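You operate a simulated robot arm through the tools that you are given. There is no shell and no other tool.

Carry out the task below with a simulated robot arm. There is one attempt and no reset: what you move stays moved.

TASK
Glue the felt strip along the tail rail and rub its ripples out.
Fine: glue on the strip seat, brush back; lay the felt before the glue skins and press it down; rubbing block back. Set down upright: glue brush, rubbing block. A coat counts when it lies all over at full strength: go over it till it gets no stronger. What is to be rubbed or washed off counts as gone when no trace of it is left.

Only the result counts: the job must be done as asked and must still hold three seconds after the hand-in. Knocking over, shifting, dropping, spilling or breaking anything else fails it.

THE ROBOT
A 7-joint arm with a two-finger parallel gripper, fixed in place. Base frame: the origin is on the floor under the middle of its stand, x ahead of it, y to its left, z up. Lengths are in m, angles in degrees, forces in N, time in s.
It reaches about 1.479 m from its shoulder. Its first joint turns from -166.0 to 166.0 degrees. Payload 4.4 kg.
The tool frame sits at the grasp point between the pads (the TCP): z along the fingers, y along the line on which they close. The tips reach 0.023 m beyond it. The gripper opens to 0.094 m. The fingers are 0.038 m wide and 0.01 m thick; the gripper's body (0.054 by 0.096 m) begins 0.039 m behind the TCP.
Orientation is that of the tool frame in the base frame, as [roll, pitch, yaw] about the fixed x, y, z axes, in that order (R = Rz(yaw) Ry(pitch) Rx(roll)). With the fingers straight down and closing along the base's y, the tool's x points along the base's -x, its y along +y and its z along -z.

THE INTERFACE
- The arm moves only by the tool play_rows. Its arguments are lists of equal length, an entry for each row: "translation": the shift along the base's x, y, z in units of 200 mm (1.0 is 200 mm), a list of three; "turn": the turn, a rotation vector about the base's x, y, z in units of 180 degrees (1.0 is 180 degrees), a list of three. In form: {"translation": [[x, y, z], ...], "turn": [[wx, wy, wz], ...]}. A call has 1 to 20 rows; each row is the pose to reach, as a shift and turn from the pose commanded when the call began. "jaw" is the closure, from 0 (fully open) to 1 (shut), set as the call begins (left out, the last holds). A call with a number of a shift or a turn outside -1 to 1 is refused whole. A row lasts 0.2 s, in which the tool goes at most 0.05 m and 8.6 degrees; a call with a longer step from one row to the next is refused whole, and so is a gripper value outside its range. Where a pose cannot be reached the arm comes as near as it can. A force on the tool above 40 N (or 10 N above the force at the start of the call, whichever is more), or a blocked arm, ends the call early, and 0.2 s more pass. The fingers move at their own pace (about 0.072 m/s each) and stop on an object; they squeeze with about 28 N. The grip force told is the motor's: it shows also when the fingers shut on nothing. Time passes only in rows, and 0.2 s behind the last, so rows that repeat a pose let the fingers close. The reply holds the time, the measured pose of the TCP, the force on the tool along the base axes, the opening and the grip force, in the units named above and with some noise, with the torque about the TCP (base axes, N m) and any sound that the robot's microphone picked up.
- Cameras (640 x 400 px; columns grow to the right, rows downward): "scene" is fixed at [0.4038, 0.647, 1.478]; the picture's right is [-0.70, -0.72, 0.00], its down [-0.55, 0.54, -0.64] and it looks along [0.46, -0.44, -0.77] (base axes); focal length 372 px, centre (320, 200). "wrist" rides on the gripper at [0.086, 0.016, -0.075] in the tool frame; the picture's right is [-0.18, 0.98, 0.00], its down [-0.58, -0.11, -0.81] and it looks along [-0.79, -0.15, 0.59] (tool axes); focal length 243 px, centre (320, 200). There is no depth. A picture from a camera that has moved, and an enlarged one, comes with that camera's place and axes in the base frame and with its lens. The place of the scene camera against the robot may be out by one fixed shift of up to 0.012 m in any direction.
- camera(camera): a new picture of that camera. No time passes.
- close_up(camera, box): a new picture of the part [left, top, right, bottom] of that camera's present view, enlarged. No time passes.
- job_done(): hands the job in; it is judged then, once.

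Places have to be worked out from the pictures, the camera data and where the tool is seen. Open the gripper and draw the arm clear of the work before you hand the job in, unless the task says otherwise.

The tools are called after "Call:" by a JSON object that holds its "fn" and its "kwargs". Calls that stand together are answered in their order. play_rows: Moves the arm, as the interface text tells. Its arguments: {"type":"object","properties":{"translation":{"type":"array","items":{"type":"array","items":{"type":"number"}}},"turn":{"type":"array","items":{"type":"array","items":{"type":"number"}}},"jaw":{"type":"number"}},"required":["translation","turn"]} The other tools are called the same way: camera (camera) takes a picture; close_up (camera, box) takes an enlarged picture of a part of a camera's view; job_done () hands the job in.

At the start:

```text
time_s: 0.0
position: [0.6304, 0.2378, 1.0055]
tcp_rot: [180.0, 0.0, -180.0]
ft_force: [-0.9, 0.2, -1.0]
ft_torque: [0.01, 0.01, -0.03]
opening: 0.094
grip_force: 0.0
```

scene: 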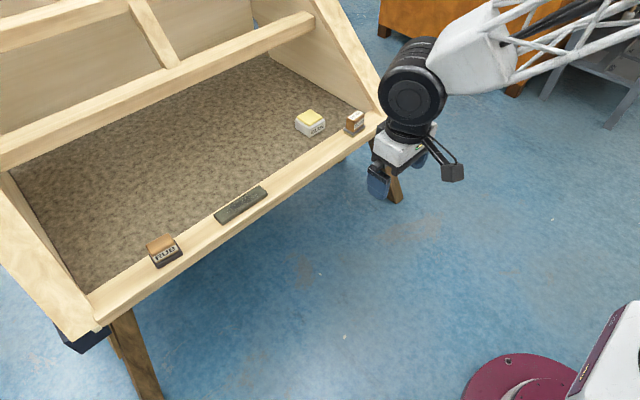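
wrist: 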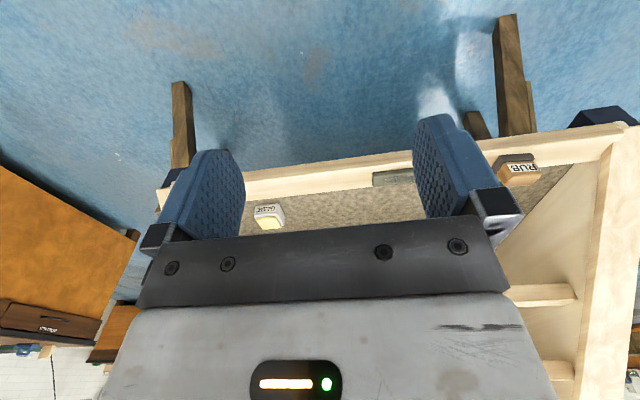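

I begin by looking closer at the rail and the items lying on it, from the scene camera.

Call:
{"fn": "close_up", "kwargs": {"camera": "scene", "box": [260, 80, 420, 180]}}

Call:
{"fn": "close_up", "kwargs": {"camera": "scene", "box": [80, 160, 320, 310]}}

Call:
{"fn": "close_up", "kwargs": {"camera": "wrist", "box": [240, 130, 560, 330]}}

```text
4.00 times, centred on (340, 130) of scene
camera zoom: at [0.4038, 0.647, 1.478], right [-0.7, -0.72, 0.0], down [-0.55, 0.54, -0.64], along [0.46, -0.44, -0.77], focal length 1488 px, centre (240, 480)
```

zoom: 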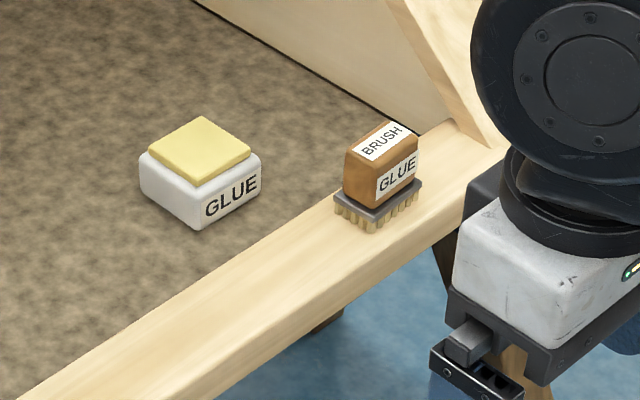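

```text
2.67 times, centred on (200, 235) of scene
camera zoom: at [0.4038, 0.647, 1.478], right [-0.7, -0.72, 0.0], down [-0.55, 0.54, -0.64], along [0.46, -0.44, -0.77], focal length 992 px, centre (640, 107)
```

zoom: 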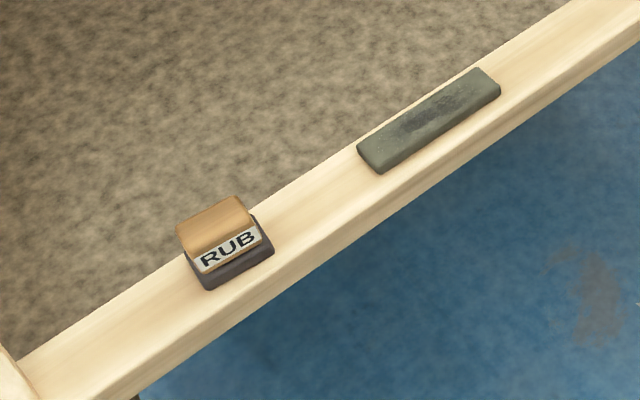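

```text
2.00 times, centred on (400, 230) of wrist
camera zoom: at [0.5447, 0.2536, 1.0791], right [0.18, 0.98, 0.0], down [0.58, -0.11, 0.81], along [0.79, -0.15, -0.59], focal length 485 px, centre (160, 140)
```

zoom: 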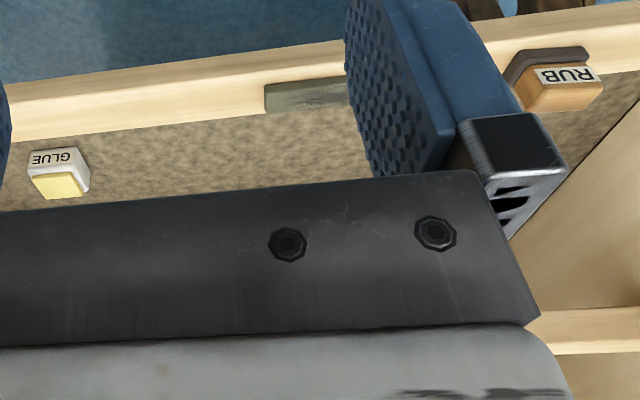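

The rail seems to run along y at x≈0.97 and z≈0.74: brush near y≈-0.06, felt near y≈0.37, rubbing block near y≈0.58. I move the wrist camera closer to measure these, starting at the brush and glue end.

Call:
{"fn": "play_rows", "kwargs": {"translation": [[0.15, -0.2, -0.05], [0.3, -0.4, -0.1], [0.45, -0.6, -0.15], [0.6, -0.8, -0.2], [0.75, -1.0, -0.25], [0.75, -1.0, -0.25]], "turn": [[0, 0, 0], [0, 0, 0], [0, 0, 0], [0, 0, 0], [0, 0, 0], [0, 0, 0]]}}

Call:
{"fn": "camera", "kwargs": {"camera": "wrist"}}

Call:
{"fn": "camera", "kwargs": {"camera": "scene"}}

```text
refused: row 1 steps farther than a row can; nothing moved
```

```text
taken
camera wrist: at [0.5447, 0.2536, 1.0791], right [0.18, 0.98, 0.0], down [0.58, -0.11, 0.81], along [0.79, -0.15, -0.59], focal length 243 px, centre (320, 200)
```

wrist: 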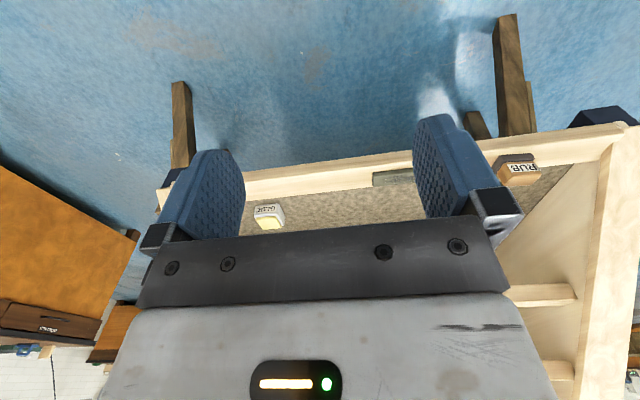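

```text
taken
```

scene: 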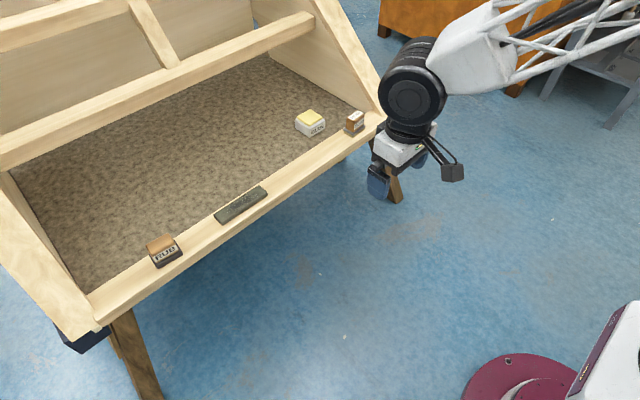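

The first row was a bit over the step limit. I use more, shorter rows for the same move.

Call:
{"fn": "play_rows", "kwargs": {"translation": [[0.125, -0.167, -0.042], [0.25, -0.333, -0.083], [0.375, -0.5, -0.125], [0.5, -0.667, -0.167], [0.625, -0.833, -0.208], [0.75, -1.0, -0.25], [0.75, -1.0, -0.25]], "turn": [[0, 0, 0], [0, 0, 0], [0, 0, 0], [0, 0, 0], [0, 0, 0], [0, 0, 0], [0, 0, 0]]}}

Call:
{"fn": "camera", "kwargs": {"camera": "wrist"}}

Call:
{"fn": "camera", "kwargs": {"camera": "scene"}}

```text
time_s: 1.6
position: [0.7809, 0.0378, 0.9569]
tcp_rot: [-179.9, 0.0, 180.0]
ft_force: [-0.3, -0.8, -0.4]
ft_torque: [0.01, 0.03, 0.04]
opening: 0.0941
grip_force: 0.1
```

```text
taken
camera wrist: at [0.6945, 0.0531, 1.0299], right [0.18, 0.98, 0.0], down [0.58, -0.11, 0.81], along [0.79, -0.15, -0.59], focal length 243 px, centre (320, 200)
```

wrist: 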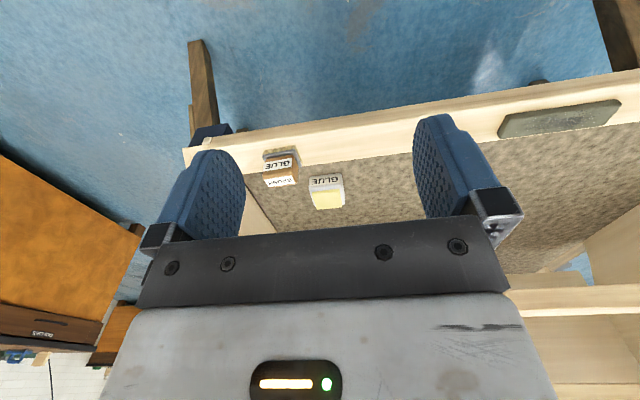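

```text
taken
```

scene: 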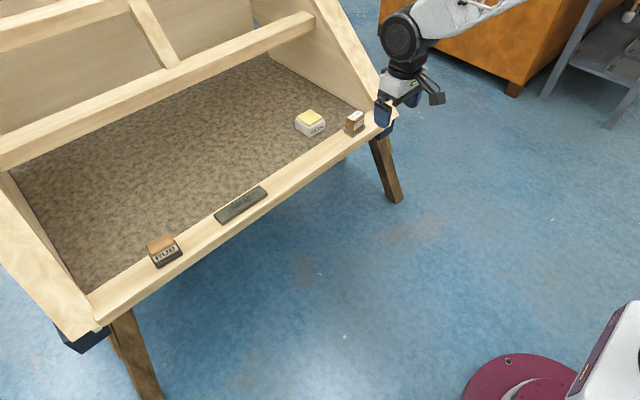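

Call:
{"fn": "close_up", "kwargs": {"camera": "wrist", "box": [170, 90, 410, 240]}}

Call:
{"fn": "close_up", "kwargs": {"camera": "wrist", "box": [400, 60, 640, 210]}}

```text
2.67 times, centred on (290, 165) of wrist
camera zoom: at [0.6945, 0.0531, 1.0299], right [0.18, 0.98, 0.0], down [0.58, -0.11, 0.81], along [0.79, -0.15, -0.59], focal length 647 px, centre (400, 293)
```

zoom: 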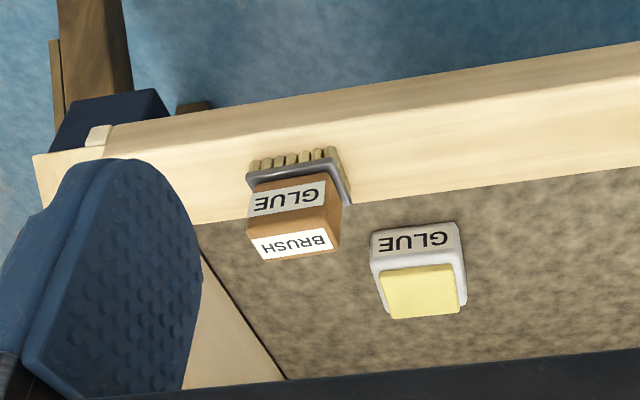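

```text
2.67 times, centred on (520, 135) of wrist
camera zoom: at [0.6945, 0.0531, 1.0299], right [0.18, 0.98, 0.0], down [0.58, -0.11, 0.81], along [0.79, -0.15, -0.59], focal length 647 px, centre (-213, 373)
```

zoom: 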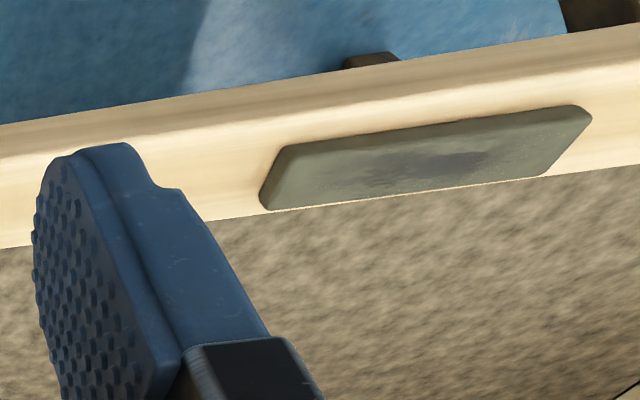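

The grey slab on the rail may be either the felt strip or its seat, so I want a better look. I slide the camera along +y to see the middle of the rail.

Call:
{"fn": "play_rows", "kwargs": {"translation": [[0.0, 0.2, 0.0], [0.0, 0.4, 0.0], [0.0, 0.6, 0.0], [0.0, 0.8, 0.0], [0.0, 1.0, 0.0], [0.0, 1.0, 0.0]], "turn": [[0, 0, 0], [0, 0, 0], [0, 0, 0], [0, 0, 0], [0, 0, 0], [0, 0, 0]]}}

Call:
{"fn": "camera", "kwargs": {"camera": "wrist"}}

Call:
{"fn": "play_rows", "kwargs": {"translation": [[0.0, 0.2, 0.0], [0.0, 0.4, 0.0], [0.0, 0.6, 0.0], [0.0, 0.8, 0.0], [0.0, 0.8, 0.0]], "turn": [[0, 0, 0], [0, 0, 0], [0, 0, 0], [0, 0, 0], [0, 0, 0]]}}

Call:
{"fn": "camera", "kwargs": {"camera": "wrist"}}

```text
time_s: 3.0
position: [0.7819, 0.2381, 0.9539]
tcp_rot: [179.9, 0.0, -179.9]
ft_force: [0.1, 0.0, -0.2]
ft_torque: [0.03, 0.02, 0.0]
opening: 0.0941
grip_force: 0.2
```

```text
taken
camera wrist: at [0.6949, 0.2535, 1.0283], right [0.18, 0.98, 0.0], down [0.58, -0.11, 0.81], along [0.79, -0.15, -0.59], focal length 243 px, centre (320, 200)
```

wrist: 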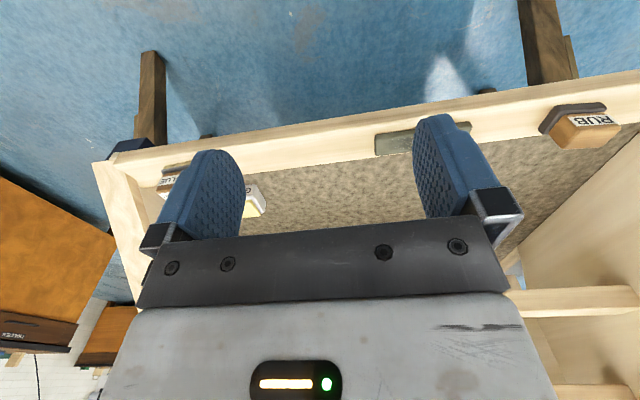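

```text
time_s: 4.2
position: [0.7809, 0.397, 0.9558]
tcp_rot: [180.0, -0.1, 180.0]
ft_force: [-0.6, 0.4, 1.1]
ft_torque: [0.02, 0.02, 0.0]
opening: 0.094
grip_force: 0.0
```

```text
taken
camera wrist: at [0.6943, 0.4135, 1.029], right [0.18, 0.98, 0.0], down [0.58, -0.11, 0.81], along [0.79, -0.15, -0.59], focal length 243 px, centre (320, 200)
```

wrist: 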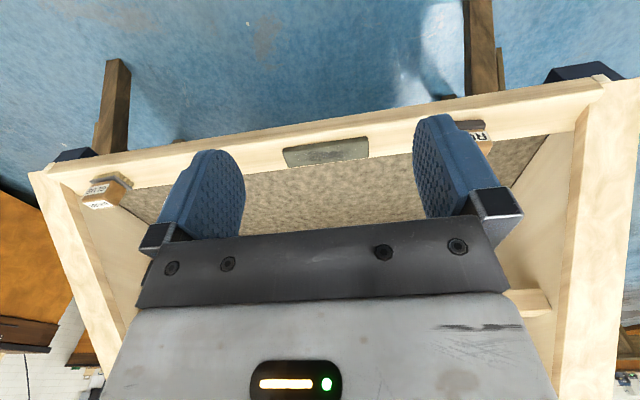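

Call:
{"fn": "close_up", "kwargs": {"camera": "wrist", "box": [236, 110, 428, 230]}}

Call:
{"fn": "close_up", "kwargs": {"camera": "scene", "box": [200, 170, 296, 230]}}

Call:
{"fn": "close_up", "kwargs": {"camera": "scene", "box": [0, 0, 320, 200]}}

```text
3.33 times, centred on (332, 170) of wrist
camera zoom: at [0.6943, 0.4135, 1.029], right [0.18, 0.98, 0.0], down [0.58, -0.11, 0.81], along [0.79, -0.15, -0.59], focal length 809 px, centre (280, 300)
```

zoom: 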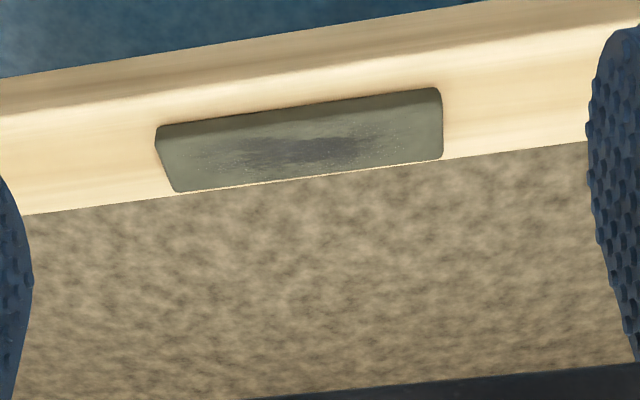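

```text
6.67 times, centred on (248, 200) of scene
camera zoom: at [0.4038, 0.647, 1.478], right [-0.7, -0.72, 0.0], down [-0.55, 0.54, -0.64], along [0.46, -0.44, -0.77], focal length 2481 px, centre (800, 200)
```

zoom: 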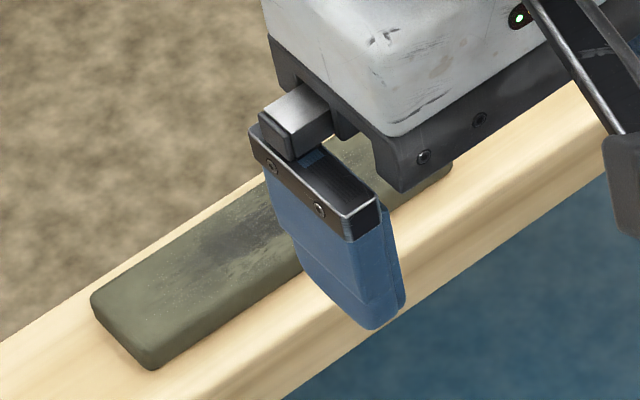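

```text
2.00 times, centred on (160, 100) of scene
camera zoom: at [0.4038, 0.647, 1.478], right [-0.7, -0.72, 0.0], down [-0.55, 0.54, -0.64], along [0.46, -0.44, -0.77], focal length 744 px, centre (640, 400)
```

zoom: 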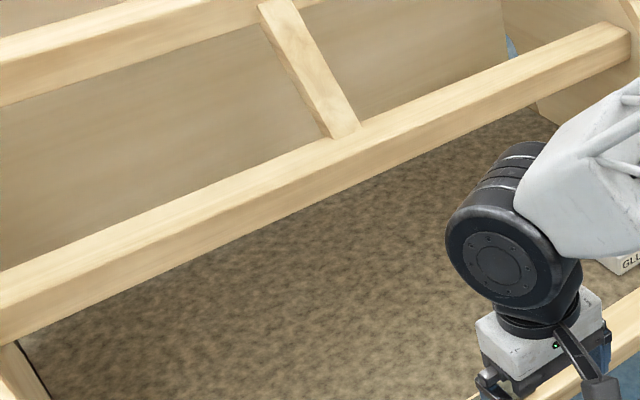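

The grey slab measures about 0.147 x 0.04 m with its top near z≈0.712, lying on the rail from y≈0.296 to 0.443, which fits a felt strip. I still need to find its seat, so I pull the arm back and zoom over the whole rail.

Call:
{"fn": "play_rows", "kwargs": {"translation": [[-0.2, 0.0, 0.1], [-0.4, 0.0, 0.2], [-0.6, 0.0, 0.3], [-0.8, 0.0, 0.4], [-0.8, 0.0, 0.4]], "turn": [[0, 0, 0], [0, 0, 0], [0, 0, 0], [0, 0, 0], [0, 0, 0]]}}

Call:
{"fn": "camera", "kwargs": {"camera": "wrist"}}

Call:
{"fn": "camera", "kwargs": {"camera": "scene"}}

Call:
{"fn": "close_up", "kwargs": {"camera": "scene", "box": [255, 115, 383, 195]}}

Call:
{"fn": "close_up", "kwargs": {"camera": "scene", "box": [160, 180, 288, 260]}}

Call:
{"fn": "close_up", "kwargs": {"camera": "scene", "box": [80, 230, 208, 310]}}

```text
time_s: 5.4
position: [0.6209, 0.3976, 1.0352]
tcp_rot: [180.0, 0.0, 180.0]
ft_force: [-0.1, -0.8, 0.1]
ft_torque: [-0.01, 0.04, 0.02]
opening: 0.0937
grip_force: 0.0
```

```text
taken
camera wrist: at [0.5339, 0.4125, 1.1091], right [0.18, 0.98, 0.0], down [0.58, -0.11, 0.81], along [0.79, -0.15, -0.59], focal length 243 px, centre (320, 200)
```

wrist: 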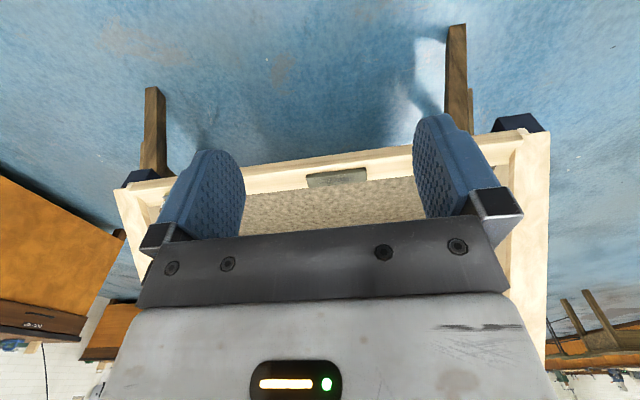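

```text
taken
```

scene: 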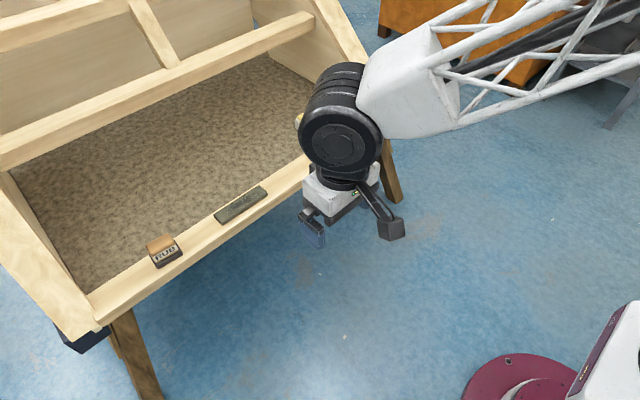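

```text
5.00 times, centred on (319, 155) of scene
camera zoom: at [0.4038, 0.647, 1.478], right [-0.7, -0.72, 0.0], down [-0.55, 0.54, -0.64], along [0.46, -0.44, -0.77], focal length 1860 px, centre (325, 425)
```

zoom: 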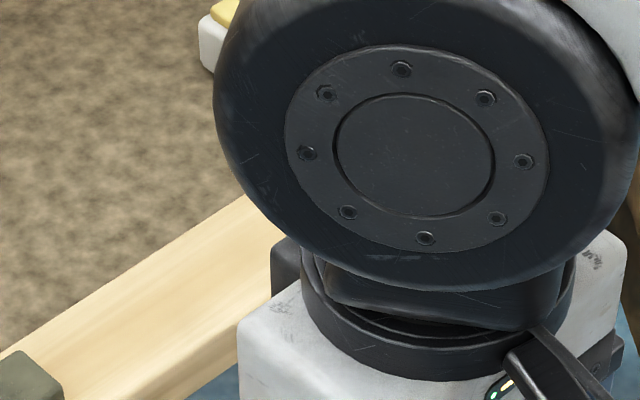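

```text
5.00 times, centred on (224, 220) of scene
camera zoom: at [0.4038, 0.647, 1.478], right [-0.7, -0.72, 0.0], down [-0.55, 0.54, -0.64], along [0.46, -0.44, -0.77], focal length 1860 px, centre (800, 100)
```

zoom: 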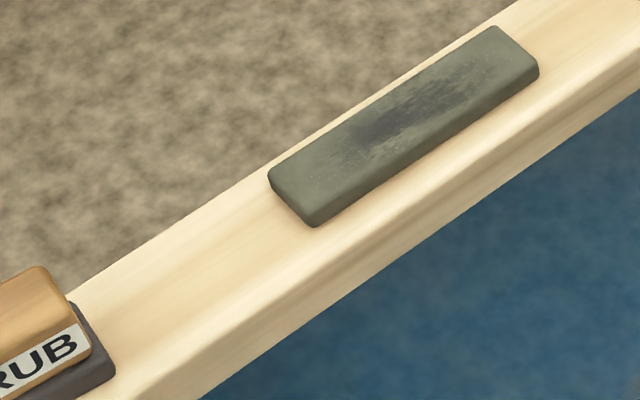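

```text
5.00 times, centred on (144, 270) of scene
camera zoom: at [0.4038, 0.647, 1.478], right [-0.7, -0.72, 0.0], down [-0.55, 0.54, -0.64], along [0.46, -0.44, -0.77], focal length 1860 px, centre (1200, -150)
```

zoom: 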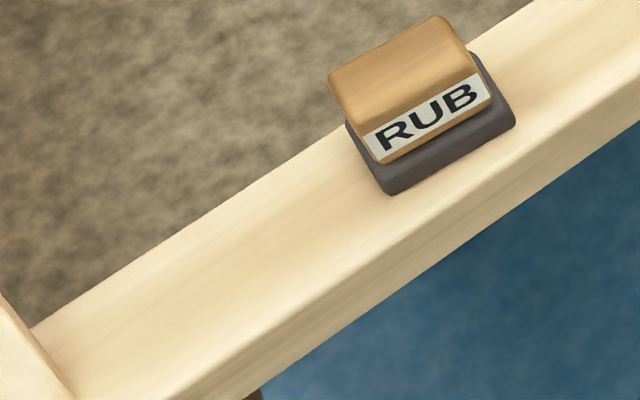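

No seat mark is visible yet in these views, and the slab shows a dark patch that could be the ripples. I go low over the bare stretch between brush and slab to inspect the wood.

Call:
{"fn": "play_rows", "kwargs": {"translation": [[0.1, -0.2, -0.08], [0.2, -0.4, -0.16], [0.3, -0.6, -0.24], [0.4, -0.8, -0.32], [0.5, -1.0, -0.4], [0.7, -1.0, -0.5], [0.8, -1.0, -0.65], [0.8, -1.0, -0.65]], "turn": [[0, 0, 0], [0, 0, 0], [0, 0, 0], [0, 0, 0], [0, 0, 0], [0, 0, 0], [0, 0, 0], [0, 0, 0]]}}

Call:
{"fn": "camera", "kwargs": {"camera": "wrist"}}

Call:
{"fn": "close_up", "kwargs": {"camera": "wrist", "box": [230, 60, 422, 180]}}

Call:
{"fn": "close_up", "kwargs": {"camera": "wrist", "box": [0, 60, 240, 210]}}

Call:
{"fn": "close_up", "kwargs": {"camera": "wrist", "box": [400, 20, 640, 170]}}

```text
time_s: 7.2
position: [0.7812, 0.1981, 0.9058]
tcp_rot: [180.0, 0.0, 180.0]
ft_force: [0.1, 0.3, 0.1]
ft_torque: [0.0, 0.01, 0.0]
opening: 0.094
grip_force: 0.0
```

```text
taken
camera wrist: at [0.6953, 0.2136, 0.9798], right [0.18, 0.98, 0.0], down [0.58, -0.11, 0.81], along [0.79, -0.15, -0.59], focal length 243 px, centre (320, 200)
```

wrist: 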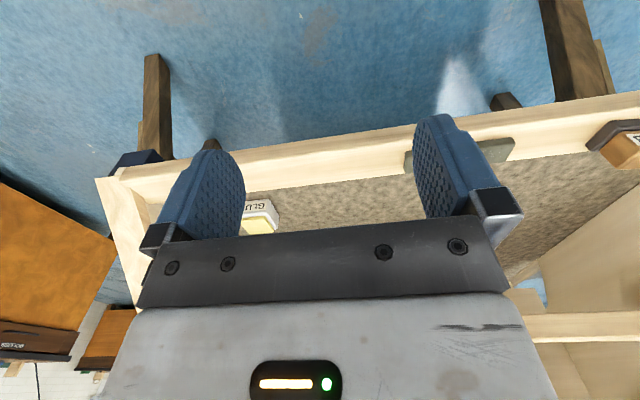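

```text
3.33 times, centred on (326, 120) of wrist
camera zoom: at [0.6953, 0.2136, 0.9798], right [0.18, 0.98, 0.0], down [0.58, -0.11, 0.81], along [0.79, -0.15, -0.59], focal length 809 px, centre (300, 467)
```

zoom: 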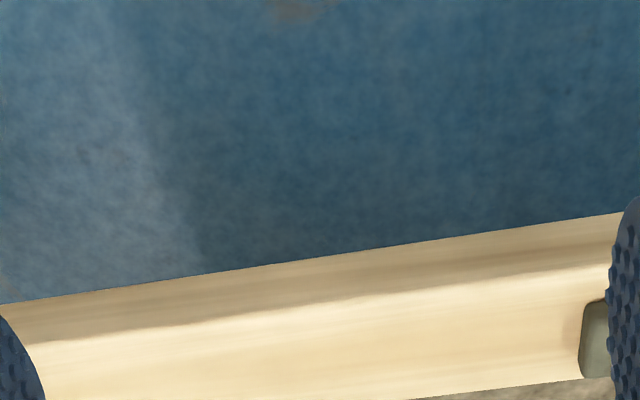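

```text
2.67 times, centred on (120, 135) of wrist
camera zoom: at [0.6953, 0.2136, 0.9798], right [0.18, 0.98, 0.0], down [0.58, -0.11, 0.81], along [0.79, -0.15, -0.59], focal length 647 px, centre (853, 373)
```

zoom: 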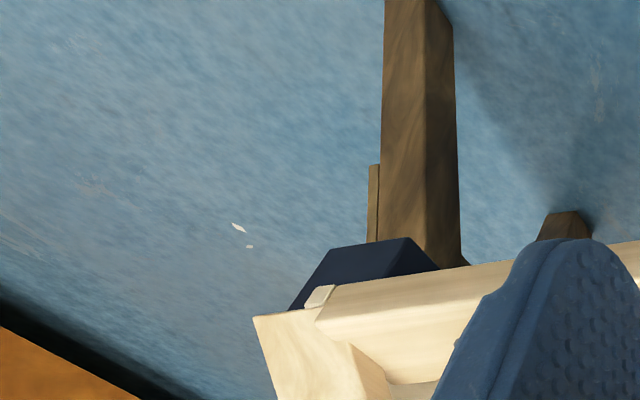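

```text
2.67 times, centred on (520, 95) of wrist
camera zoom: at [0.6953, 0.2136, 0.9798], right [0.18, 0.98, 0.0], down [0.58, -0.11, 0.81], along [0.79, -0.15, -0.59], focal length 647 px, centre (-213, 480)
```

zoom: 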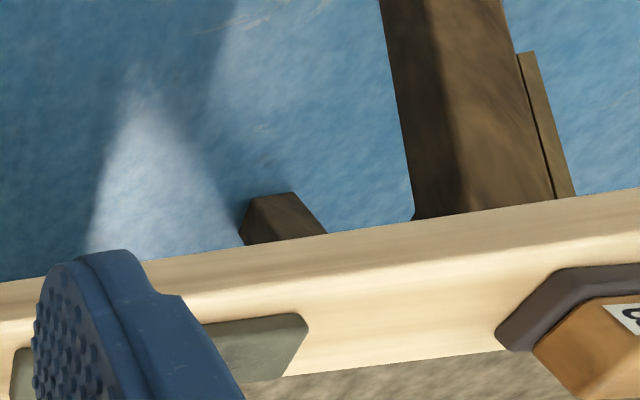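

I still see no mark on the bare rail. I check the cross bars and the rest of the case with the scene camera, and the region behind.

Call:
{"fn": "close_up", "kwargs": {"camera": "scene", "box": [170, 0, 330, 100]}}

Call:
{"fn": "close_up", "kwargs": {"camera": "scene", "box": [0, 60, 180, 172]}}

Call:
{"fn": "close_up", "kwargs": {"camera": "scene", "box": [0, 170, 160, 400]}}

Call:
{"fn": "close_up", "kwargs": {"camera": "scene", "box": [370, 0, 640, 170]}}

Call:
{"fn": "close_up", "kwargs": {"camera": "scene", "box": [250, 100, 378, 180]}}

```text
4.00 times, centred on (250, 50) of scene
camera zoom: at [0.4038, 0.647, 1.478], right [-0.7, -0.72, 0.0], down [-0.55, 0.54, -0.64], along [0.46, -0.44, -0.77], focal length 1488 px, centre (600, 800)
```

zoom: 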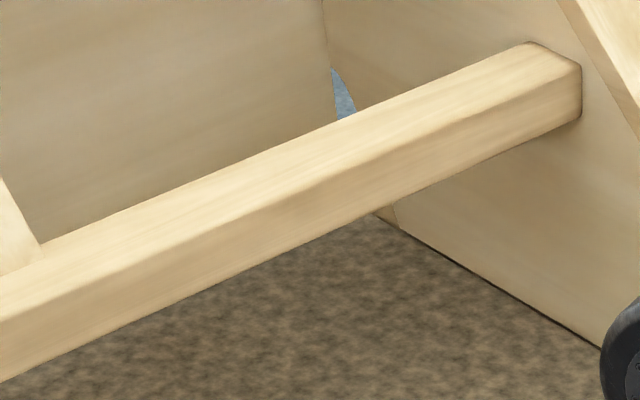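

```text
3.56 times, centred on (90, 116) of scene
camera zoom: at [0.4038, 0.647, 1.478], right [-0.7, -0.72, 0.0], down [-0.55, 0.54, -0.64], along [0.46, -0.44, -0.77], focal length 1323 px, centre (1138, 499)
```

zoom: 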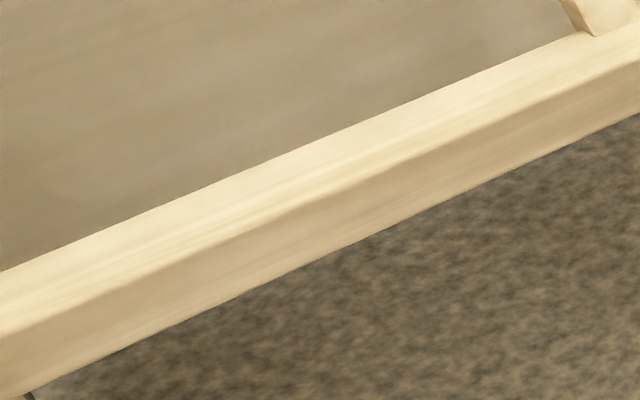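

```text
1.74 times, centred on (80, 285) of scene
camera zoom: at [0.4038, 0.647, 1.478], right [-0.7, -0.72, 0.0], down [-0.55, 0.54, -0.64], along [0.46, -0.44, -0.77], focal length 647 px, centre (737, 52)
```

zoom: 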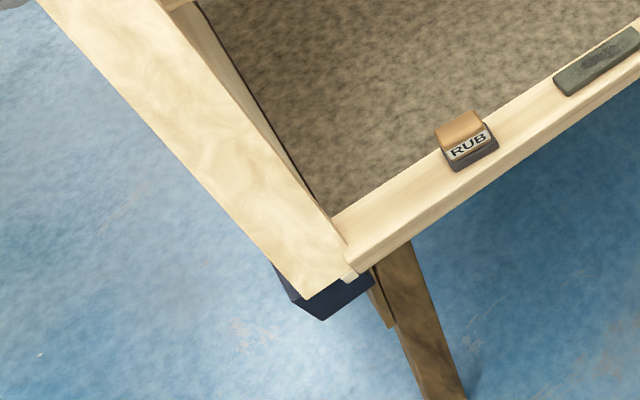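

```text
2.35 times, centred on (505, 85) of scene
camera zoom: at [0.4038, 0.647, 1.478], right [-0.7, -0.72, 0.0], down [-0.55, 0.54, -0.64], along [0.46, -0.44, -0.77], focal length 876 px, centre (-115, 471)
```

zoom: 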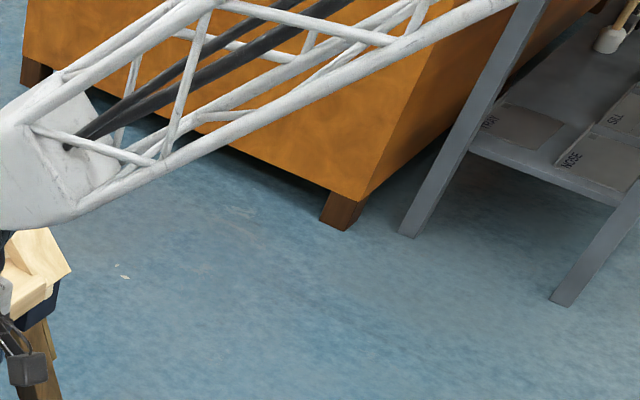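

```text
5.00 times, centred on (314, 140) of scene
camera zoom: at [0.4038, 0.647, 1.478], right [-0.7, -0.72, 0.0], down [-0.55, 0.54, -0.64], along [0.46, -0.44, -0.77], focal length 1860 px, centre (350, 500)
```

zoom: 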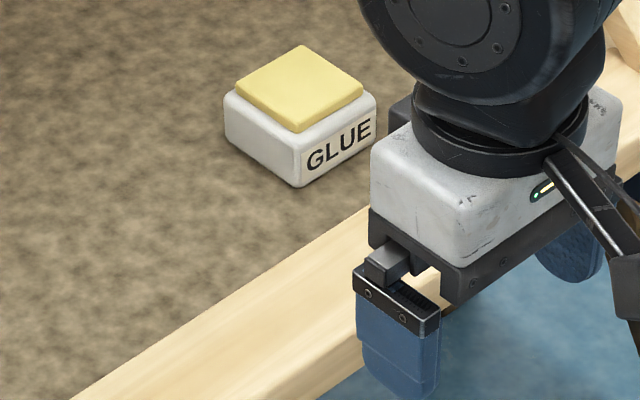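

There is a grey rack with labelled trays at the robot's right, which might hold the felt or be relevant. I swing the wrist camera toward -y to look at it.

Call:
{"fn": "play_rows", "kwargs": {"translation": [[-0.08, -0.05, 0.1], [-0.15, -0.1, 0.2], [-0.22, -0.2, 0.3], [-0.3, -0.3, 0.4], [-0.37, -0.4, 0.5], [-0.44, -0.5, 0.6], [-0.5, -0.6, 0.7], [-0.57, -0.7, 0.8], [-0.64, -0.8, 0.85], [-0.7, -0.9, 0.9], [-0.75, -1.0, 0.95], [-0.8, -1.0, 1.0], [-0.8, -1.0, 1.0]], "turn": [[0, 0, -0.0417], [0, 0, -0.0833], [0, 0, -0.125], [0, 0, -0.1667], [0, 0, -0.2083], [0, 0, -0.25], [0, 0, -0.2917], [0, 0, -0.3333], [0, 0, -0.375], [0, 0, -0.4167], [0, 0, -0.4583], [0, 0, -0.5], [0, 0, -0.5]]}}

Call:
{"fn": "camera", "kwargs": {"camera": "wrist"}}

Call:
{"fn": "close_up", "kwargs": {"camera": "scene", "box": [250, 80, 410, 180]}}

```text
time_s: 10.0
position: [0.6217, -0.0022, 1.1059]
tcp_rot: [180.0, 0.0, 89.8]
ft_force: [-0.4, -0.6, -0.6]
ft_torque: [0.03, -0.01, -0.01]
opening: 0.0939
grip_force: 0.0
```

```text
taken
camera wrist: at [0.6385, 0.0843, 1.1798], right [0.98, -0.19, 0.0], down [-0.11, -0.58, 0.81], along [-0.15, -0.79, -0.59], focal length 243 px, centre (320, 200)
```

wrist: 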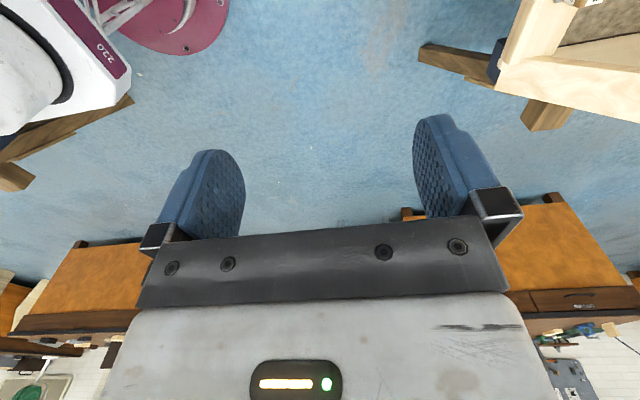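

```text
4.00 times, centred on (330, 130) of scene
camera zoom: at [0.4038, 0.647, 1.478], right [-0.7, -0.72, 0.0], down [-0.55, 0.54, -0.64], along [0.46, -0.44, -0.77], focal length 1488 px, centre (280, 480)
```

zoom: 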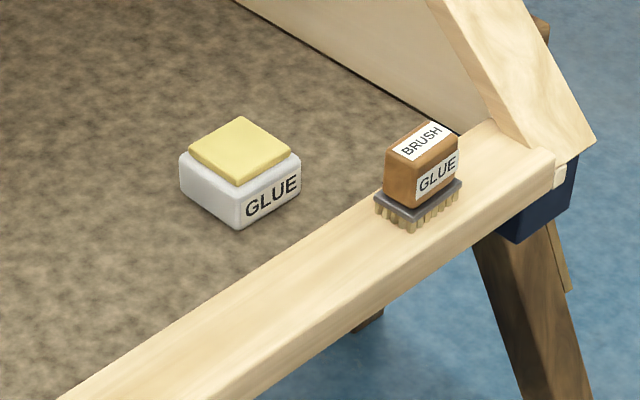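

The rack is far in the background (y≈-1.9), out of reach. I go up high over the case to look down into its back part, where the felt could still be hidden behind the cross bar.

Call:
{"fn": "play_rows", "kwargs": {"translation": [[0.0, 0.08, 0.1], [0.05, 0.16, 0.2], [0.1, 0.25, 0.3], [0.15, 0.35, 0.4], [0.2, 0.45, 0.5], [0.3, 0.55, 0.6], [0.4, 0.65, 0.7], [0.5, 0.75, 0.8], [0.6, 0.85, 0.85], [0.7, 0.9, 0.9], [0.8, 0.95, 0.95], [0.9, 1.0, 1.0], [0.9, 1.0, 1.0]], "turn": [[0, 0, 0.0417], [0, 0, 0.0833], [0, 0, 0.125], [0, 0, 0.1667], [0, 0, 0.2083], [0, 0, 0.25], [0, 0, 0.2917], [0, 0, 0.3333], [0, 0, 0.375], [0, 0, 0.4167], [0, 0, 0.4583], [0, 0, 0.5], [0, 0, 0.5]]}}

Call:
{"fn": "play_rows", "kwargs": {"translation": [[0.15, 0.1, 0.0], [0.3, 0.2, 0.0], [0.45, 0.3, 0.0], [0.6, 0.4, 0.0], [0.75, 0.5, 0.0], [0.75, 0.5, 0.0]], "turn": [[0, 0, 0], [0, 0, 0], [0, 0, 0], [0, 0, 0], [0, 0, 0], [0, 0, 0]]}}

Call:
{"fn": "camera", "kwargs": {"camera": "wrist"}}

```text
time_s: 12.8
position: [0.7994, 0.1961, 1.3059]
tcp_rot: [180.0, 0.0, 179.9]
ft_force: [-0.7, -0.1, 0.0]
ft_torque: [0.0, 0.0, 0.0]
opening: 0.0943
grip_force: 0.0
```

```text
time_s: 14.2
position: [0.9536, 0.2966, 1.3052]
tcp_rot: [180.0, 0.0, -179.9]
ft_force: [-0.3, 0.1, 0.0]
ft_torque: [-0.01, 0.02, 0.0]
opening: 0.094
grip_force: 0.1
```

```text
taken
camera wrist: at [0.8665, 0.3128, 1.3794], right [0.18, 0.98, 0.0], down [0.58, -0.11, 0.81], along [0.79, -0.15, -0.59], focal length 243 px, centre (320, 200)
```

wrist: 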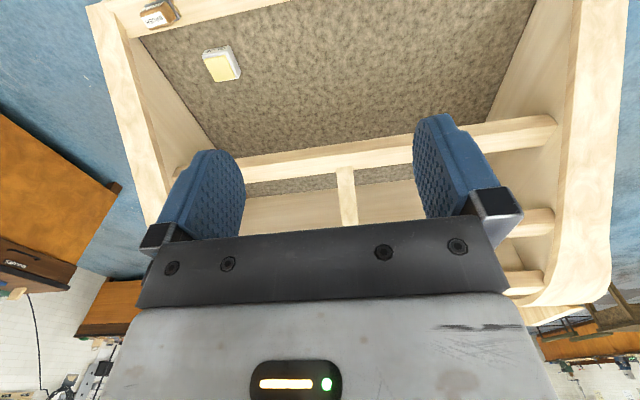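

The back of the case is empty, so the slab on the rail is the only felt candidate. I go down close to it for a detailed look.

Call:
{"fn": "play_rows", "kwargs": {"translation": [[-0.15, 0.06, -0.15], [-0.3, 0.12, -0.32], [-0.45, 0.18, -0.49], [-0.6, 0.25, -0.66], [-0.7, 0.32, -0.83], [-0.75, 0.36, -1.0], [-0.75, 0.36, -1.0]], "turn": [[0, 0, 0], [0, 0, 0], [0, 0, 0], [0, 0, 0], [0, 0, 0], [0, 0, 0], [0, 0, 0]]}}

Call:
{"fn": "play_rows", "kwargs": {"translation": [[0, 0, -0.2], [0, 0, -0.4], [0, 0, -0.6], [0, 0, -0.8], [0, 0, -1.0], [0, 0, -1.0]], "turn": [[0, 0, 0], [0, 0, 0], [0, 0, 0], [0, 0, 0], [0, 0, 0], [0, 0, 0]]}}

Call:
{"fn": "play_rows", "kwargs": {"translation": [[0.1, 0, -0.15], [0.2, 0, -0.3], [0.25, 0, -0.45], [0.25, 0, -0.5], [0.25, 0, -0.5]], "turn": [[0, 0, 0], [0, 0, 0], [0, 0, 0], [0, 0, 0], [0, 0, 0]]}}

Call:
{"fn": "camera", "kwargs": {"camera": "wrist"}}

Call:
{"fn": "close_up", "kwargs": {"camera": "wrist", "box": [220, 80, 444, 220]}}

```text
time_s: 15.8
position: [0.8008, 0.3692, 1.1074]
tcp_rot: [-180.0, 0.0, 180.0]
ft_force: [0.0, 0.4, 1.2]
ft_torque: [0.01, 0.02, 0.04]
opening: 0.0938
grip_force: 0.1
```

```text
time_s: 17.2
position: [0.7999, 0.3701, 0.906]
tcp_rot: [-179.9, -0.1, 180.0]
ft_force: [0.3, 1.0, 0.0]
ft_torque: [0.0, -0.01, 0.02]
opening: 0.094
grip_force: 0.0
```

```text
time_s: 18.4
position: [0.8515, 0.3697, 0.8073]
tcp_rot: [179.9, 0.0, -180.0]
ft_force: [0.3, -0.6, -0.7]
ft_torque: [-0.01, -0.04, 0.04]
opening: 0.0939
grip_force: 0.0
```

```text
taken
camera wrist: at [0.7654, 0.384, 0.8801], right [0.18, 0.98, 0.0], down [0.58, -0.11, 0.81], along [0.79, -0.15, -0.59], focal length 243 px, centre (320, 200)
```

wrist: 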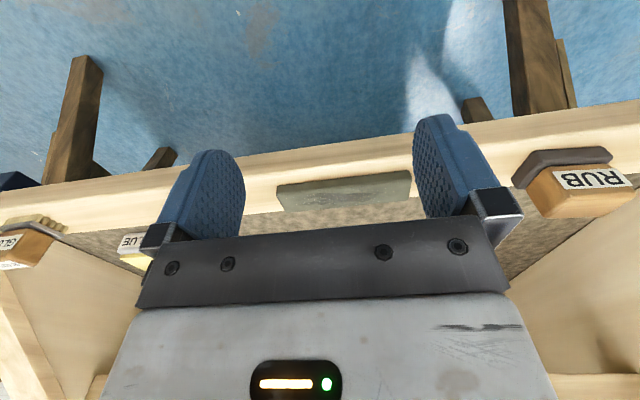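

```text
2.86 times, centred on (332, 150) of wrist
camera zoom: at [0.7654, 0.384, 0.8801], right [0.18, 0.98, 0.0], down [0.58, -0.11, 0.81], along [0.79, -0.15, -0.59], focal length 693 px, centre (286, 343)
```

zoom: 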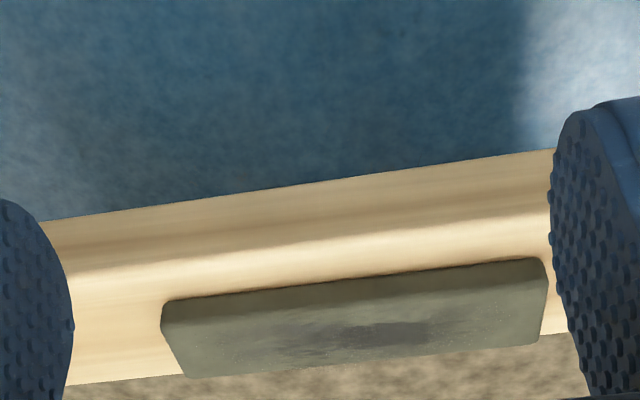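

The slab has real thickness and a dark patch on its top, so I take it as the felt strip. I look from the same close height at the bare stretch toward the brush for any faint seat outline.

Call:
{"fn": "play_rows", "kwargs": {"translation": [[0.0, -0.2, 0.0], [0.0, -0.4, 0.0], [0.0, -0.6, 0.0], [0.0, -0.8, 0.0], [0.0, -1.0, 0.0], [0.0, -1.0, 0.0]], "turn": [[0, 0, 0], [0, 0, 0], [0, 0, 0], [0, 0, 0], [0, 0, 0], [0, 0, 0]]}}

Call:
{"fn": "camera", "kwargs": {"camera": "wrist"}}

Call:
{"fn": "close_up", "kwargs": {"camera": "wrist", "box": [220, 100, 428, 230]}}

Call:
{"fn": "close_up", "kwargs": {"camera": "wrist", "box": [0, 120, 224, 260]}}

Call:
{"fn": "close_up", "kwargs": {"camera": "wrist", "box": [416, 70, 640, 210]}}

Call:
{"fn": "close_up", "kwargs": {"camera": "scene", "box": [240, 120, 368, 200]}}

```text
time_s: 19.8
position: [0.8499, 0.1681, 0.8056]
tcp_rot: [-179.9, 0.2, 179.9]
ft_force: [0.7, 0.1, 0.6]
ft_torque: [0.03, 0.01, 0.03]
opening: 0.0941
grip_force: 0.1
```

```text
taken
camera wrist: at [0.7641, 0.1846, 0.879], right [0.18, 0.98, 0.0], down [0.58, -0.11, 0.81], along [0.79, -0.15, -0.59], focal length 243 px, centre (320, 200)
```

wrist: 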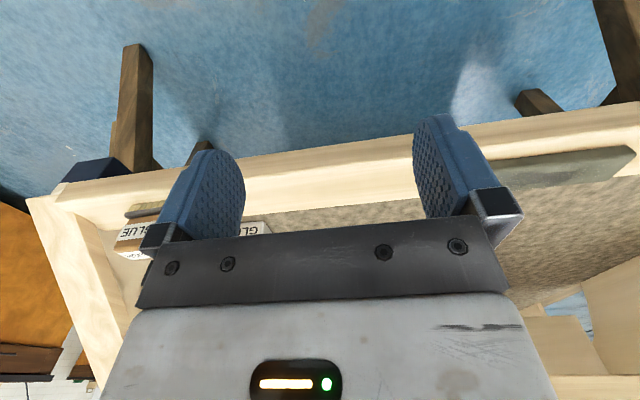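

```text
3.08 times, centred on (324, 165) of wrist
camera zoom: at [0.7641, 0.1846, 0.879], right [0.18, 0.98, 0.0], down [0.58, -0.11, 0.81], along [0.79, -0.15, -0.59], focal length 746 px, centre (308, 308)
```

zoom: 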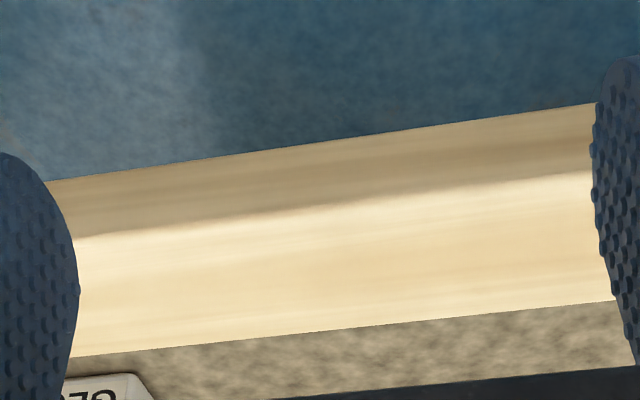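

```text
2.86 times, centred on (112, 190) of wrist
camera zoom: at [0.7641, 0.1846, 0.879], right [0.18, 0.98, 0.0], down [0.58, -0.11, 0.81], along [0.79, -0.15, -0.59], focal length 693 px, centre (914, 229)
```

zoom: 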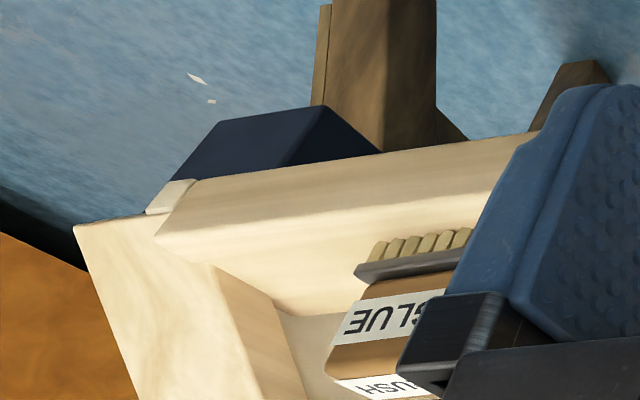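

```text
2.86 times, centred on (528, 140) of wrist
camera zoom: at [0.7641, 0.1846, 0.879], right [0.18, 0.98, 0.0], down [0.58, -0.11, 0.81], along [0.79, -0.15, -0.59], focal length 693 px, centre (-274, 371)
```

zoom: 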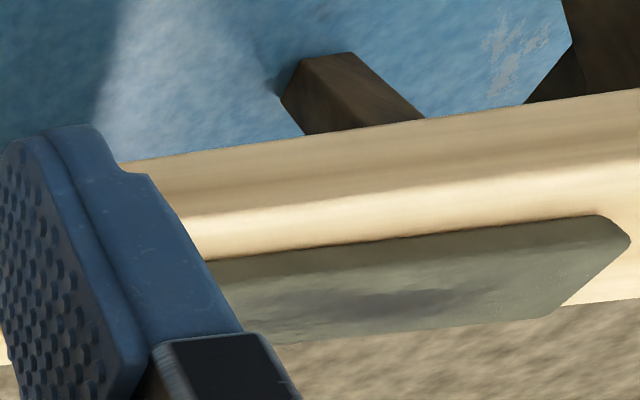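

```text
5.00 times, centred on (304, 160) of scene
camera zoom: at [0.4038, 0.647, 1.478], right [-0.7, -0.72, 0.0], down [-0.55, 0.54, -0.64], along [0.46, -0.44, -0.77], focal length 1860 px, centre (400, 400)
```

zoom: 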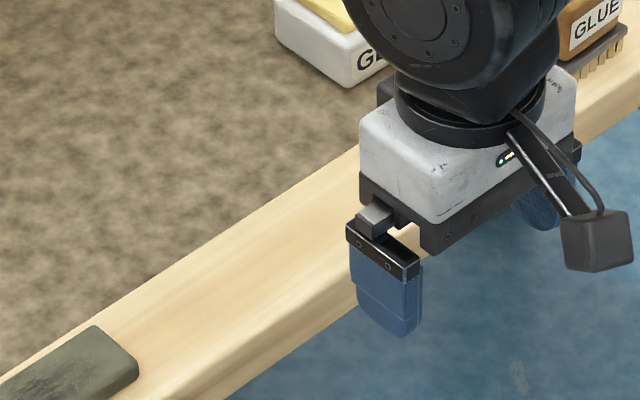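

The bare rail shows no outline at all. Earlier a wooden structure appeared close to the robot's right-rear side, so I survey there before deciding; first I lift back and swing toward -y.

Call:
{"fn": "play_rows", "kwargs": {"translation": [[-0.1, -0.05, 0.1], [-0.25, -0.1, 0.2], [-0.4, -0.2, 0.3], [-0.5, -0.3, 0.4], [-0.6, -0.4, 0.5], [-0.7, -0.5, 0.6], [-0.8, -0.6, 0.7], [-0.85, -0.7, 0.8], [-0.9, -0.8, 0.9], [-0.95, -0.9, 0.95], [-1.0, -1.0, 1.0], [-1.0, -1.0, 1.0], [-1.0, -1.0, 1.0]], "turn": [[0, 0, -0.0417], [0, 0, -0.0833], [0, 0, -0.125], [0, 0, -0.1667], [0, 0, -0.2083], [0, 0, -0.25], [0, 0, -0.2917], [0, 0, -0.3333], [0, 0, -0.375], [0, 0, -0.4167], [0, 0, -0.4583], [0, 0, -0.5], [0, 0, -0.5]]}}

Call:
{"fn": "play_rows", "kwargs": {"translation": [[-0.05, -0.1, 0.05], [-0.1, -0.2, 0.1], [-0.15, -0.3, 0.15], [-0.2, -0.4, 0.2], [-0.25, -0.5, 0.25], [-0.3, -0.6, 0.3], [-0.35, -0.7, 0.35], [-0.4, -0.8, 0.4], [-0.45, -0.9, 0.45], [-0.5, -1.0, 0.5], [-0.5, -1.0, 0.5]], "turn": [[0, 0, -0.03], [0, 0, -0.06], [0, 0, -0.09], [0, 0, -0.12], [0, 0, -0.15], [0, 0, -0.18], [0, 0, -0.21], [0, 0, -0.24], [0, 0, -0.27], [0, 0, -0.3], [0, 0, -0.3]]}}

Call:
{"fn": "camera", "kwargs": {"camera": "wrist"}}

Call:
{"fn": "camera", "kwargs": {"camera": "scene"}}

```text
time_s: 22.6
position: [0.6513, -0.03, 1.0042]
tcp_rot: [-180.0, 0.1, 89.9]
ft_force: [0.9, 0.4, -0.2]
ft_torque: [0.0, -0.01, -0.03]
opening: 0.0939
grip_force: 0.1
```

```text
time_s: 25.0
position: [0.55, -0.2318, 1.1052]
tcp_rot: [180.0, 0.0, 36.0]
ft_force: [0.4, 1.1, 0.5]
ft_torque: [0.0, -0.01, 0.0]
opening: 0.0939
grip_force: 0.1
```

```text
taken
camera wrist: at [0.63, -0.1954, 1.1789], right [0.43, -0.9, 0.0], down [-0.53, -0.25, 0.81], along [-0.73, -0.34, -0.59], focal length 243 px, centre (320, 200)
```

wrist: 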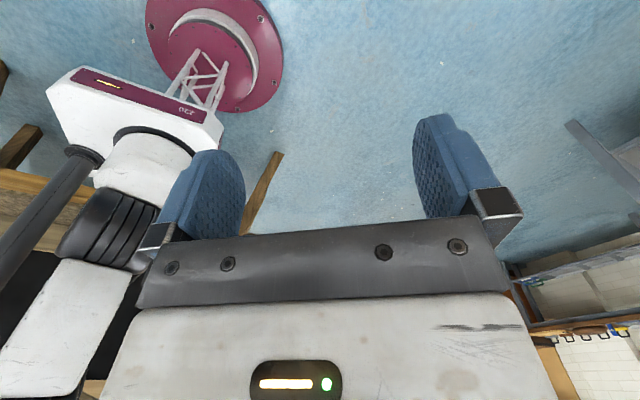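

```text
taken
```

scene: 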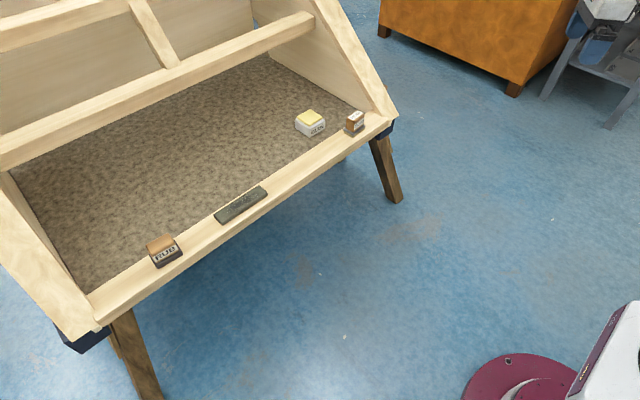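

There is a wooden bench behind the robot, whose top may be within reach. I turn the camera to face it.

Call:
{"fn": "play_rows", "kwargs": {"translation": [[-0.1, -0.1, 0.05], [-0.2, -0.2, 0.1], [-0.3, -0.3, 0.15], [-0.4, -0.4, 0.2], [-0.5, -0.5, 0.25], [-0.6, -0.6, 0.3], [-0.7, -0.7, 0.35], [-0.8, -0.8, 0.4], [-0.9, -0.9, 0.45], [-1.0, -1.0, 0.5], [-1.0, -1.0, 0.5]], "turn": [[0, 0, -0.03], [0, 0, -0.06], [0, 0, -0.09], [0, 0, -0.12], [0, 0, -0.15], [0, 0, -0.18], [0, 0, -0.21], [0, 0, -0.24], [0, 0, -0.27], [0, 0, -0.3], [0, 0, -0.3]]}}

Call:
{"fn": "camera", "kwargs": {"camera": "wrist"}}

```text
time_s: 26.9
position: [0.4482, -0.3328, 1.1785]
tcp_rot: [-179.6, 0.7, 0.4]
ft_force: [-1.0, 0.5, -0.8]
ft_torque: [0.02, 0.05, -0.03]
opening: 0.0938
grip_force: 0.0
stopped in row 9: the arm was blocked; the commanded pose is now the measured one
```

```text
taken
camera wrist: at [0.5356, -0.3506, 1.2526], right [-0.18, -0.98, -0.01], down [-0.57, 0.1, 0.81], along [-0.8, 0.15, -0.58], focal length 243 px, centre (320, 200)
```

wrist: 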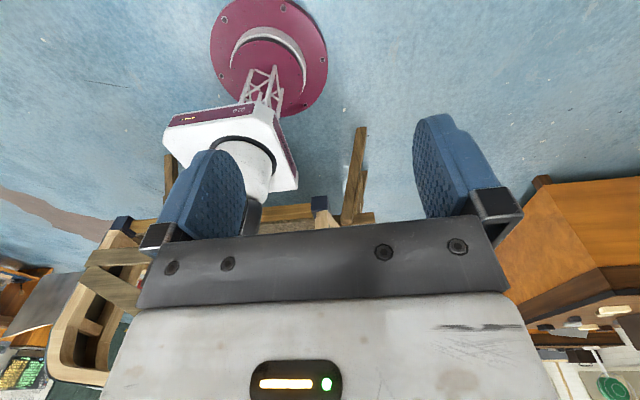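

That is only another instrument in the background, and the arm hit a joint limit, so the slab must be the felt strip. I go back toward the rail with the fingers turned to close along x, so I can grip the slab across its width and test it.

Call:
{"fn": "play_rows", "kwargs": {"translation": [[0.1, 0.12, 0.0], [0.2, 0.24, 0.0], [0.3, 0.36, 0.0], [0.4, 0.48, 0.0], [0.5, 0.6, 0.0], [0.6, 0.7, 0.0], [0.7, 0.8, 0.0], [0.8, 0.85, 0.0], [0.85, 0.9, 0.0], [0.9, 0.95, 0.0], [0.95, 1.0, 0.0], [1.0, 1.0, 0.0], [1.0, 1.0, 0.0]], "turn": [[0, 0, 0.0417], [0, 0, 0.0833], [0, 0, 0.125], [0, 0, 0.1667], [0, 0, 0.2083], [0, 0, 0.25], [0, 0, 0.2917], [0, 0, 0.3333], [0, 0, 0.375], [0, 0, 0.4167], [0, 0, 0.4583], [0, 0, 0.4978], [0, 0, 0.4978]]}}

Call:
{"fn": "play_rows", "kwargs": {"translation": [[0.15, 0.2, 0.0], [0.3, 0.4, 0.0], [0.45, 0.6, 0.0], [0.6, 0.8, 0.0], [0.75, 1.0, 0.0], [0.75, 1.0, 0.0]], "turn": [[0, 0, 0], [0, 0, 0], [0, 0, 0], [0, 0, 0], [0, 0, 0], [0, 0, 0]]}}

```text
time_s: 29.7
position: [0.646, -0.1351, 1.1807]
tcp_rot: [-179.4, 0.7, 89.8]
ft_force: [-0.4, 0.2, -0.8]
ft_torque: [0.06, 0.01, 0.0]
opening: 0.0938
grip_force: 0.0
```

```text
time_s: 31.1
position: [0.7983, 0.0654, 1.1803]
tcp_rot: [-179.5, 0.7, 89.8]
ft_force: [-0.3, 0.6, -0.2]
ft_torque: [0.0, 0.03, 0.01]
opening: 0.0938
grip_force: 0.0
```

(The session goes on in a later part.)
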